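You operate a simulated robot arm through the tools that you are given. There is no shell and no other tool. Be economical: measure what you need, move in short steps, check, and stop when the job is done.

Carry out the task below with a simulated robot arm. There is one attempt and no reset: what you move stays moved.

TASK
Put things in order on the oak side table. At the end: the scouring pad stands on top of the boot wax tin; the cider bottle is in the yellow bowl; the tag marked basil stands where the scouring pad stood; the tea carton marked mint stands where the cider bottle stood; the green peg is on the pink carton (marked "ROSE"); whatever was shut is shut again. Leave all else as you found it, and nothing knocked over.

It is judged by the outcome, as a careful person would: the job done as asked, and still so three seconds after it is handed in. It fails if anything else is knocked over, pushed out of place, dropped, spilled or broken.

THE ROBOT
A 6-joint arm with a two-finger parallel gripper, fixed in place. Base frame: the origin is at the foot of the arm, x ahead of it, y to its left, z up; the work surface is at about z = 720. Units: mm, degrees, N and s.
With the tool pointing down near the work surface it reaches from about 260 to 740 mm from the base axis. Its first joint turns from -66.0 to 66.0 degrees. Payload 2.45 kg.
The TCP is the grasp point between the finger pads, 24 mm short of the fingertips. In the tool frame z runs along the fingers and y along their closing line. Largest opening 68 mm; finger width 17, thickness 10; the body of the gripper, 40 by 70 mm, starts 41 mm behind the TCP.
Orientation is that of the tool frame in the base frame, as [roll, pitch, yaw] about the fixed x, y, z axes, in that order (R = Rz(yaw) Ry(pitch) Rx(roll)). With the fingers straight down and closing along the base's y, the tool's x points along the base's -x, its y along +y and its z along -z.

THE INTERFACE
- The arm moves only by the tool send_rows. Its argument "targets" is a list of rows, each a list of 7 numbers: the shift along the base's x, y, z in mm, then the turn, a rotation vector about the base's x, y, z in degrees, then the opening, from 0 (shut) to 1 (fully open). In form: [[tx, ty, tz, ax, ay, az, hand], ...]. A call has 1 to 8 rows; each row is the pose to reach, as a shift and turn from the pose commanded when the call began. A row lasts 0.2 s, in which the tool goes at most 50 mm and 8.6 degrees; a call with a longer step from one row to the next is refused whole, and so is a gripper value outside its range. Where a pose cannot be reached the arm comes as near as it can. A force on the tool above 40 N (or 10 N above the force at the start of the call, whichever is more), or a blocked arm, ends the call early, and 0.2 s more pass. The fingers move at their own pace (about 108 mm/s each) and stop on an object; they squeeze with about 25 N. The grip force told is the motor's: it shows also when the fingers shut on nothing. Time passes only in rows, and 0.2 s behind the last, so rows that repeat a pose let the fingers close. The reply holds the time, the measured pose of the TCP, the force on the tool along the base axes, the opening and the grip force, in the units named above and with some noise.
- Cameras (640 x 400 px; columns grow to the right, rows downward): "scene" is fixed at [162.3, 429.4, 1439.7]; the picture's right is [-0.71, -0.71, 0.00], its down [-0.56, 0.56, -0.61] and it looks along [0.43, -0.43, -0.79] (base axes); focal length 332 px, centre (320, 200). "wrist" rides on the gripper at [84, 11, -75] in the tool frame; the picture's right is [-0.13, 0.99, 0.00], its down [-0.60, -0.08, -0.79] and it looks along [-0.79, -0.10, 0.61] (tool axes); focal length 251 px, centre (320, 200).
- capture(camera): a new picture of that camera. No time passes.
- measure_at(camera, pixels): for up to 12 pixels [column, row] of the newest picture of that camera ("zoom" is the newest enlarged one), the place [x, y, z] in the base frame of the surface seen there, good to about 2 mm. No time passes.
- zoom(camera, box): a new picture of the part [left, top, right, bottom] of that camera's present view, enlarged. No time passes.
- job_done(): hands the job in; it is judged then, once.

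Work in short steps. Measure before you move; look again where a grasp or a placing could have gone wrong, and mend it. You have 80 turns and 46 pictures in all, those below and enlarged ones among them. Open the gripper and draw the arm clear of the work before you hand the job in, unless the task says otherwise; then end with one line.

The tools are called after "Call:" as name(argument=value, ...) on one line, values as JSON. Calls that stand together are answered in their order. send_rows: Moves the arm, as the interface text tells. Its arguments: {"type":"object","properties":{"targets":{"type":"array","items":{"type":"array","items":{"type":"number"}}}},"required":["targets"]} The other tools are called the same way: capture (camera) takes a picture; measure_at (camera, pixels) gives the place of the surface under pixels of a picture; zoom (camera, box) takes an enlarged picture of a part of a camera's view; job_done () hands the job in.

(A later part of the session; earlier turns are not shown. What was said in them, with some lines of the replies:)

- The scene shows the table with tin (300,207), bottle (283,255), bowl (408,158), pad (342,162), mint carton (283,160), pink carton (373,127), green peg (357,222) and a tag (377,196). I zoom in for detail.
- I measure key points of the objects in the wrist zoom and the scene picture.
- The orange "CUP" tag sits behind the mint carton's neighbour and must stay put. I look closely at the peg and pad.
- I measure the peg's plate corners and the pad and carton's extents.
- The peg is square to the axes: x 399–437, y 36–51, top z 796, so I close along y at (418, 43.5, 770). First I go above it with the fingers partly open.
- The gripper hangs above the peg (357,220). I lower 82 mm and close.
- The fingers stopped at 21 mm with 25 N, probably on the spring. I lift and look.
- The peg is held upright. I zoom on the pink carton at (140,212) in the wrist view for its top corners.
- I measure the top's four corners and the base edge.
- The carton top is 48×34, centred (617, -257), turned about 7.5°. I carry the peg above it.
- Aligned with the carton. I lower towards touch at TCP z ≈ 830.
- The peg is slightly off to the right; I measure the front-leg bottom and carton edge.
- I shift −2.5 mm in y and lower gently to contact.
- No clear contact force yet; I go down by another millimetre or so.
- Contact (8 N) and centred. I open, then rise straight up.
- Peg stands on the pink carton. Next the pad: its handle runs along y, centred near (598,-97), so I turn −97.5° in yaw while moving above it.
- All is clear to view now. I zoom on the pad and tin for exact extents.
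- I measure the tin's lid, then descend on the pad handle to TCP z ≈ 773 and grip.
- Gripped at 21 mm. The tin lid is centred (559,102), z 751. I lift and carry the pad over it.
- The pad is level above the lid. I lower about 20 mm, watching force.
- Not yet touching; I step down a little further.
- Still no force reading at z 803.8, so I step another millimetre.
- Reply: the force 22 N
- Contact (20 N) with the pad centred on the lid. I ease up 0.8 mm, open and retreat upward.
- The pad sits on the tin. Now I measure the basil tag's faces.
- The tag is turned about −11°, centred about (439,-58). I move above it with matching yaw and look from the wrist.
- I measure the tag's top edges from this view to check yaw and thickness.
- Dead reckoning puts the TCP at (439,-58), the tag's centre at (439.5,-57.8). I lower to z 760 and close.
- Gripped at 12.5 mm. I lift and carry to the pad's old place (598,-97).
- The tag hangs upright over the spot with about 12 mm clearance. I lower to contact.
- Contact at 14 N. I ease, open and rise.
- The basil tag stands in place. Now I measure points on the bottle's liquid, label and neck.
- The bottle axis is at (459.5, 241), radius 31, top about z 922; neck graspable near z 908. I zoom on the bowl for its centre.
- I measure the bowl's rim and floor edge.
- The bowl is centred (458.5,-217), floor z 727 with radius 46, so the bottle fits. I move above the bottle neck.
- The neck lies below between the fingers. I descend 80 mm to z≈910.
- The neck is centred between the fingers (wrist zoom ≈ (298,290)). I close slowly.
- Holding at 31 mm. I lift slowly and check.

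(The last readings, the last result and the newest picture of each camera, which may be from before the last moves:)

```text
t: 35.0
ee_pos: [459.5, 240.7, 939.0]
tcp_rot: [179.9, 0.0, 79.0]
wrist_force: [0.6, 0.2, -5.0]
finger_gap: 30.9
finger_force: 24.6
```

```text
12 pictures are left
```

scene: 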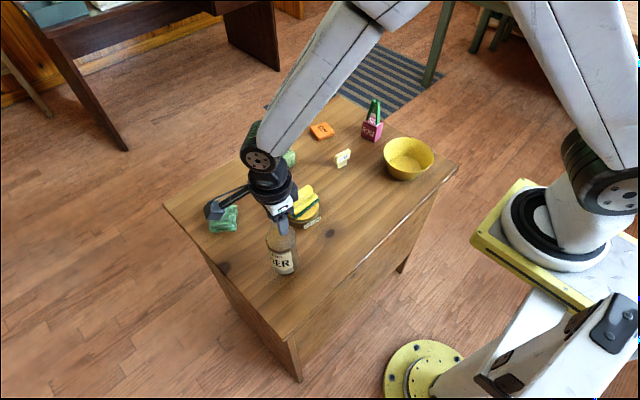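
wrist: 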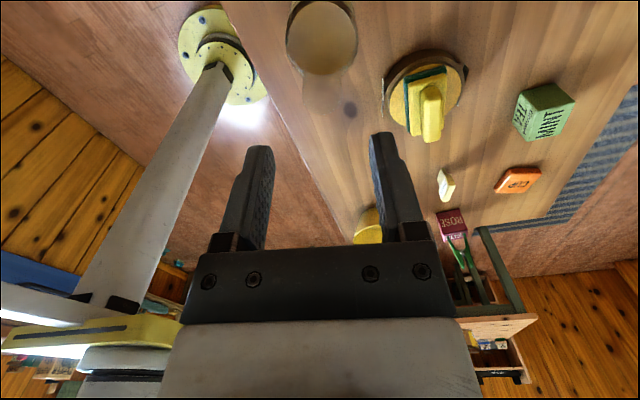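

The bottle is up, hanging straight (5 N). I raise it to clear the bowl rim and carry it smoothly along −y.

Call:
send_rows(targets=[[0, 0, 12, 0, 0, 0, 0], [0, -4, 30, 0, 0, 0, 0], [0, -14, 48, 0, 0, 0, 0], [0, -30, 60, 0, 0, 0, 0], [0, -54, 66, 0, 0, 0, 0], [0, -84, 70, 0, 0, 0, 0], [0, -118, 70, 0, 0, 0, 0], [0, -150, 70, 0, 0, 0, 0]])

Call:
send_rows(targets=[[0, -25, 0, 0, 0, 0, 0], [0, -57, 0, 0, 0, 0, 0], [0, -92, 0, 0, 0, 0, 0], [0, -127, 0, 0, 0, 0, 0], [0, -162, 0, 0, 0, 0, 0], [0, -195, 0, 0, 0, 0, 0], [0, -225, 0, 0, 0, 0, 0], [0, -250, 0, 0, 0, 0, 0]])

Call:
send_rows(targets=[[-0.3, -20, 0, 0, 0, 0, 0], [-0.6, -36, 0, 0, 0, 0, 0], [-1, -48, 0, 0, 0, 0, 0], [-1, -55, 0, 0, 0, 0, 0], [-1, -58.2, 0, 0, 0, 0, 0], [-1, -58.2, 0, 0, 0, 0, 0]])

Call:
capture(camera="scene")

```text
t: 36.8
ee_pos: [459.8, 91.5, 1007.6]
tcp_rot: [-180.0, 0.0, 79.0]
wrist_force: [0.2, 0.7, -4.9]
finger_gap: 30.8
finger_force: 24.9
```

```text
t: 38.6
ee_pos: [457.0, -157.9, 1009.7]
tcp_rot: [179.9, 0.0, 79.0]
wrist_force: [-0.9, -1.0, -3.8]
finger_gap: 30.9
finger_force: 24.6
```

```text
t: 40.0
ee_pos: [457.6, -217.5, 1009.8]
tcp_rot: [-179.9, 0.0, 79.0]
wrist_force: [0.1, 1.0, -4.1]
finger_gap: 30.7
finger_force: 24.4
```

```text
11 pictures are left
```

scene: 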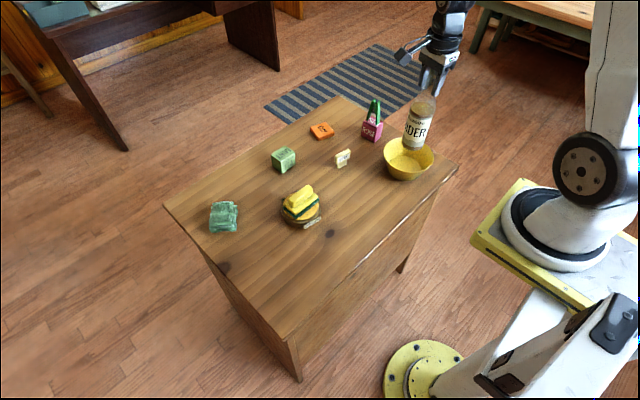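

The bottle is above the bowl. I lower 90 mm slowly.

Call:
send_rows(targets=[[0, 0, -12, 0, 0, 0, 0], [0, 0, -30, 0, 0, 0, 0], [0, 0, -48, 0, 0, 0, 0], [0, 0, -65, 0, 0, 0, 0], [0, 0, -78, 0, 0, 0, 0], [0, 0, -86, 0, 0, 0, 0], [0, 0, -90, 0, 0, 0, 0], [0, 0, -90, 0, 0, 0, 0]])

Call:
send_rows(targets=[[0, 0, -1, 0, 0, 0, 0], [0, 0, -2, 0, 0, 0, 0], [0, 0, -2.7, 0, 0, 0, 0], [0, 0, -3.4, 0, 0, 0, 0]])

```text
t: 41.8
ee_pos: [458.4, -218.7, 920.3]
tcp_rot: [-180.0, 0.0, 79.0]
wrist_force: [-0.5, -0.3, -5.1]
finger_gap: 30.9
finger_force: 25.2
```

```text
t: 42.8
ee_pos: [458.4, -216.2, 915.2]
tcp_rot: [-180.0, 0.1, 79.0]
wrist_force: [0.0, 0.0, -4.7]
finger_gap: 30.9
finger_force: 24.7
```

Still carrying the full weight; I step down until contact.

Call:
send_rows(targets=[[0, 0, -0.6, 0, 0, 0, 0], [0, 0, -1.2, 0, 0, 0, 0]])

```text
t: 43.4
ee_pos: [459.6, -217.7, 914.6]
tcp_rot: [-180.0, 0.1, 79.0]
wrist_force: [-2.0, 0.5, -3.4]
finger_gap: 30.8
finger_force: 25.0
```

The force eases from −4.7 to −3.4 N; one more small step.

Call:
send_rows(targets=[[0, 0, -0.4, 0, 0, 0, 0], [0, 0, -0.8, 0, 0, 0, 0]])

Call:
zoom(camera="scene", box=[366, 90, 462, 190])

```text
t: 44.0
ee_pos: [459.7, -216.9, 915.5]
tcp_rot: [179.9, 0.0, 79.0]
wrist_force: [-5.5, 2.3, 15.0]
finger_gap: 30.6
finger_force: 24.3
```

```text
4.00 times, centred on (414, 140) of scene
```

zoom: 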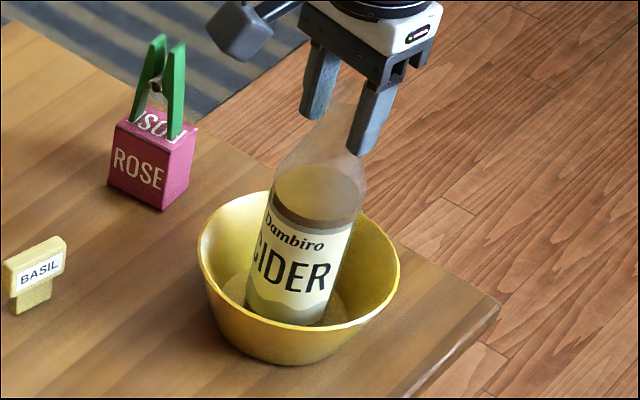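

The bottle stands on the bowl floor. I ease 0.5 mm, open and rise.

Call:
send_rows(targets=[[0, 0, 0.5, 0, 0, 0, 0.2], [0, 0, 0.5, 0, 0, 0, 0.5], [0, 0, 0.5, 0, 0, 0, 0.75], [0, 0, 0.5, 0, 0, 0, 0.75], [0, 0, 15, 0, 0, 0, 0.75], [0, 0, 45, 0, 0, 0, 0.75], [0, 0, 85, 0, 0, 0, 0.75]])

Call:
capture(camera="scene")

Call:
zoom(camera="scene", box=[260, 140, 308, 180])

```text
t: 45.6
ee_pos: [461.4, -217.1, 999.5]
tcp_rot: [-180.0, -0.1, 78.9]
wrist_force: [0.0, 0.3, -0.6]
finger_gap: 50.9
finger_force: 0.0
```

```text
9 pictures are left
```

scene: 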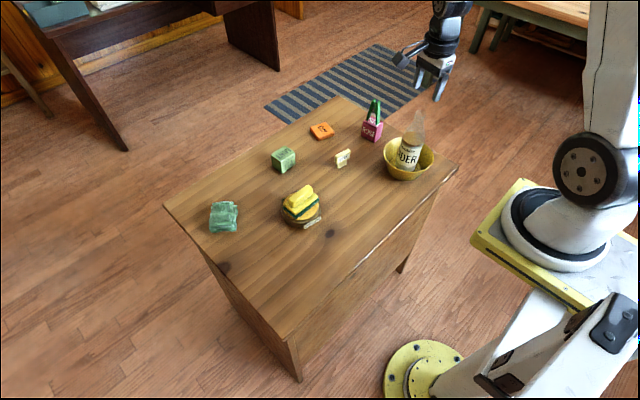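

```text
10.00 times, centred on (284, 160) of scene
```

zoom: 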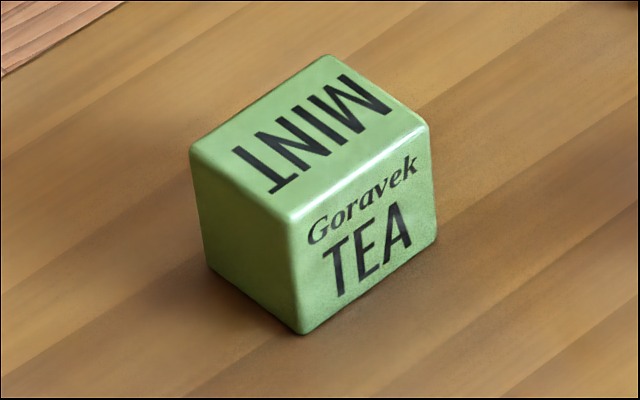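

The bottle stands in the bowl. I measure the mint carton's corners.

Call:
measure_at(camera="zoom", pixels=[[197, 150], [330, 62], [422, 125], [292, 212], [310, 140], [300, 325], [430, 240], [212, 265], [298, 270], [425, 180], [205, 200]])

```text
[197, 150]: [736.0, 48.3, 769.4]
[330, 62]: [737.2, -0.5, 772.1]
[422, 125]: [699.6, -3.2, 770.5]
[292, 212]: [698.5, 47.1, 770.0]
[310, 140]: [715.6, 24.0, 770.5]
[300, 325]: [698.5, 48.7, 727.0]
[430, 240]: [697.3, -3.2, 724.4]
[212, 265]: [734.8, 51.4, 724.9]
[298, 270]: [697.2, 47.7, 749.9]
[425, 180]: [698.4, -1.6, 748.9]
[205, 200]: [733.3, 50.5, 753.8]
```

The carton is x 697–738, y −3–50, top 771, square to the axes. I travel above it, turning yaw +11°.

Call:
send_rows(targets=[[31, 30, 0, 0, 0, 2, 0.85], [63, 60, 0, 0, 0, 4, 0.85], [93, 90, -10, 0, 0, 6, 0.85], [124, 120, -30, 0, 0, 8, 0.85], [155, 150, -50, 0, 0, 10, 0.85], [186, 178, -70, 0, 0, 11, 0.85], [216, 205, -90, 0, 0, 11, 0.85], [240, 230, -115, 0, 0, 11, 0.85]])

Call:
send_rows(targets=[[19, 10.5, -20, 0, 0, 0, 0.85], [19, 10.5, -55, 0, 0, 0, 0.85], [19, 10.5, -55, 0, 0, 0, 0.85]])

Call:
zoom(camera="scene", box=[250, 120, 330, 180])

```text
t: 47.4
ee_pos: [698.9, 14.9, 885.5]
tcp_rot: [179.9, 0.0, 90.0]
wrist_force: [0.3, 0.0, -0.4]
finger_gap: 57.8
finger_force: 0.1
```

```text
t: 48.2
ee_pos: [716.4, 18.7, 827.2]
tcp_rot: [-180.0, 0.0, 90.0]
wrist_force: [0.4, 0.2, -0.4]
finger_gap: 57.8
finger_force: 0.1
```

```text
6.67 times, centred on (290, 150) of scene
```

zoom: 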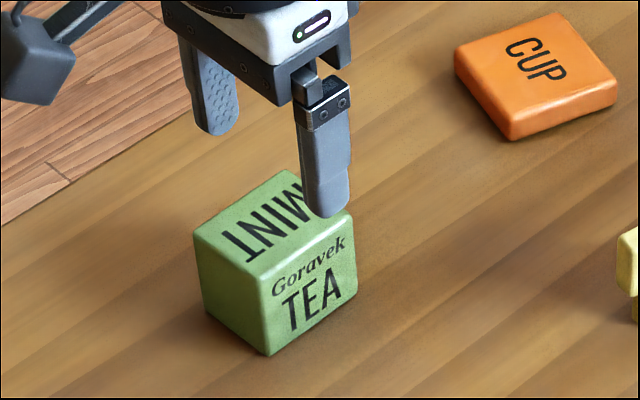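

I check the fingertip's place against the command with a measurement.

Call:
measure_at(camera="zoom", pixels=[[308, 205], [325, 200], [346, 185], [325, 170], [215, 130]])

```text
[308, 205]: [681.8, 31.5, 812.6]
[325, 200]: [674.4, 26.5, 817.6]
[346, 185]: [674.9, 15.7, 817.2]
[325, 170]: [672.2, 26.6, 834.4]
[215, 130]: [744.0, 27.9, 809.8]
```

The fingers straddle the carton correctly. I lower 80 mm and close.

Call:
send_rows(targets=[[0, 0, -30, 0, 0, 0, 0.85], [0, 0, -60, 0, 0, 0, 0.85], [0, 0, -79, 0, 0, 0, 0.85], [0, 0, -79, 0, 0, 0, 0.6], [0, 0, -79, 0, 0, 0, 0.4], [0, 0, -79, 0, 0, 0, 0.4], [0, 0, -79, 0, 0, 0, 0.4]])

```text
t: 49.8
ee_pos: [716.9, 20.9, 749.8]
tcp_rot: [180.0, 0.0, 90.0]
wrist_force: [-0.8, 0.6, 0.0]
finger_gap: 43.5
finger_force: 24.9
```

Gripped at 43.5 mm. I lift 120 mm and carry over to the bottle's old place (459.5, 241).

Call:
send_rows(targets=[[0, 0, 30, 0, 0, 0, 0.4], [-5, 3, 70, 0, 0, 0, 0.4], [-20, 15, 105, 0, 0, 0, 0.4], [-48, 40, 120, 0, 0, 0, 0.4], [-82, 68, 120, 0, 0, 0, 0.4], [-116, 97, 120, 0, 0, 0, 0.4], [-150, 126, 120, 0, 0, 0, 0.4], [-184, 155, 120, 0, 0, 0, 0.4]])

Call:
send_rows(targets=[[-30, 25, -5, 0, 0, 0, 0.4], [-58, 48, -25, 0, 0, 0, 0.4], [-74, 62.7, -60, 0, 0, 0, 0.4], [-74, 62.7, -95, 0, 0, 0, 0.4], [-74, 62.7, -112, 0, 0, 0, 0.4], [-74, 62.7, -112, 0, 0, 0, 0.4]])

Call:
zoom(camera="scene", box=[230, 190, 342, 290])

```text
t: 51.6
ee_pos: [530.7, 177.8, 870.2]
tcp_rot: [179.9, 0.0, 90.0]
wrist_force: [-0.2, 0.0, -0.9]
finger_gap: 43.2
finger_force: 24.8
```

```text
t: 53.0
ee_pos: [460.1, 240.4, 756.5]
tcp_rot: [179.8, 0.0, 90.0]
wrist_force: [0.4, 0.9, -0.1]
finger_gap: 43.4
finger_force: 24.9
```

```text
4.00 times, centred on (286, 240) of scene
```

zoom: 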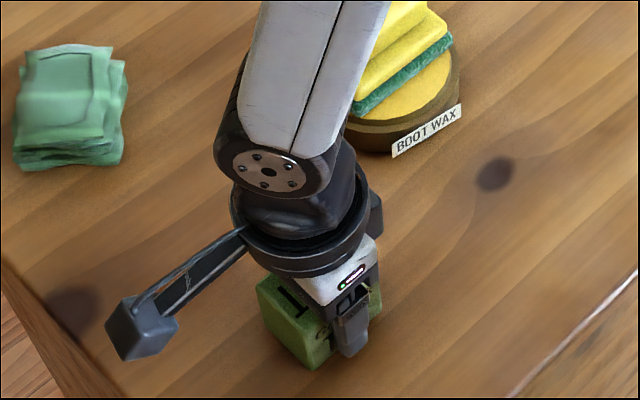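

The carton hangs about 8 mm above the spot. I lower to contact.

Call:
send_rows(targets=[[0, 0, -4, 0, 0, 0, 0.4], [0, 0, -7, 0, 0, 0, 0.4], [0, 0, -8, 0, 0, 0, 0.4], [0, 0, -8.6, 0, 0, 0, 0.4]])

```text
t: 54.0
ee_pos: [460.6, 239.5, 749.3]
tcp_rot: [179.9, 0.0, 90.0]
wrist_force: [-1.0, -2.0, 9.0]
finger_gap: 43.4
finger_force: 24.7
```

Contact (9 N). I open, rise and draw back.

Call:
send_rows(targets=[[0, 0, 0.4, 0, 0, 0, 0.7], [0, 0, 0.4, 0, 0, 0, 0.85], [0, 0, 0.4, 0, 0, 0, 0.85], [0, 0, 25, 0, 0, 0, 0.85], [0, 0, 65, 0, 0, 0, 0.85], [0, 0, 110, 0, 0, 0, 0.85], [0, 0, 155, 0, 0, 0, 0.85], [0, 0, 200, 0, 0, 0, 0.85]])

Call:
send_rows(targets=[[-30, -30, 20, 0, 0, 0, 0.85], [-60, -60, 40, 0, 0, 0, 0.85], [-90, -90, 50, 0, 0, 0, 0.85], [-120, -120, 50, 0, 0, 0, 0.85], [-130, -150, 50, 0, 0, 0, 0.85], [-130, -185, 50, 0, 0, 0, 0.85], [-130, -185, 50, 0, 0, 0, 0.85]])

Call:
capture(camera="scene")

Call:
zoom(camera="scene", box=[200, 100, 456, 290])

```text
t: 55.8
ee_pos: [459.1, 240.5, 951.8]
tcp_rot: [179.9, -0.1, 90.0]
wrist_force: [-0.2, 0.0, 0.6]
finger_gap: 58.0
finger_force: 0.1
```

```text
t: 57.4
ee_pos: [347.4, 59.8, 998.8]
tcp_rot: [179.9, 0.1, 90.0]
wrist_force: [0.2, -0.2, 0.4]
finger_gap: 57.8
finger_force: 0.2
out of reach, approached as far as the arm can: row 5, 6, 7
```

```text
5 pictures are left
```

scene: 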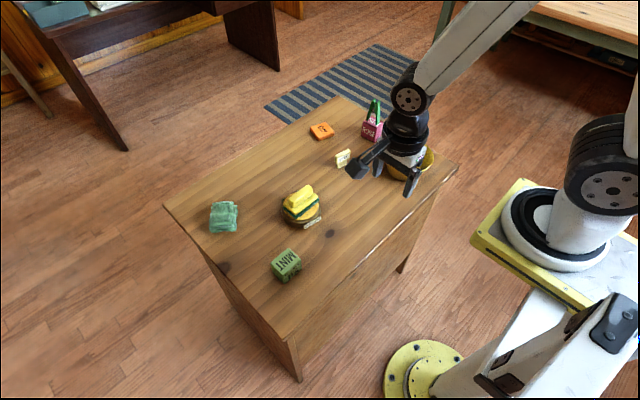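

```text
2.11 times, centred on (328, 195) of scene
```

zoom: 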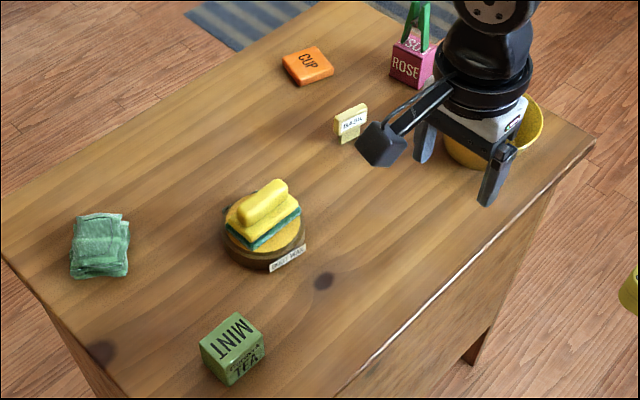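

All the items are where they were asked for: mint at (286,265), pad on the tin, basil in the pad's old spot, and peg on the pink carton. The bottle was seen standing in the bowl at the last clear view. The gripper is open and clear, so I hand in.

Call:
job_done()

```text
The job is handed in.
```

The job is handed in: all five items were put where the task asked. Nothing was opened, so nothing needed shutting, and I saw nothing else moved or knocked over. In the final pictures the arm hid the bowl; the bottle was last seen standing in it just after I released it.
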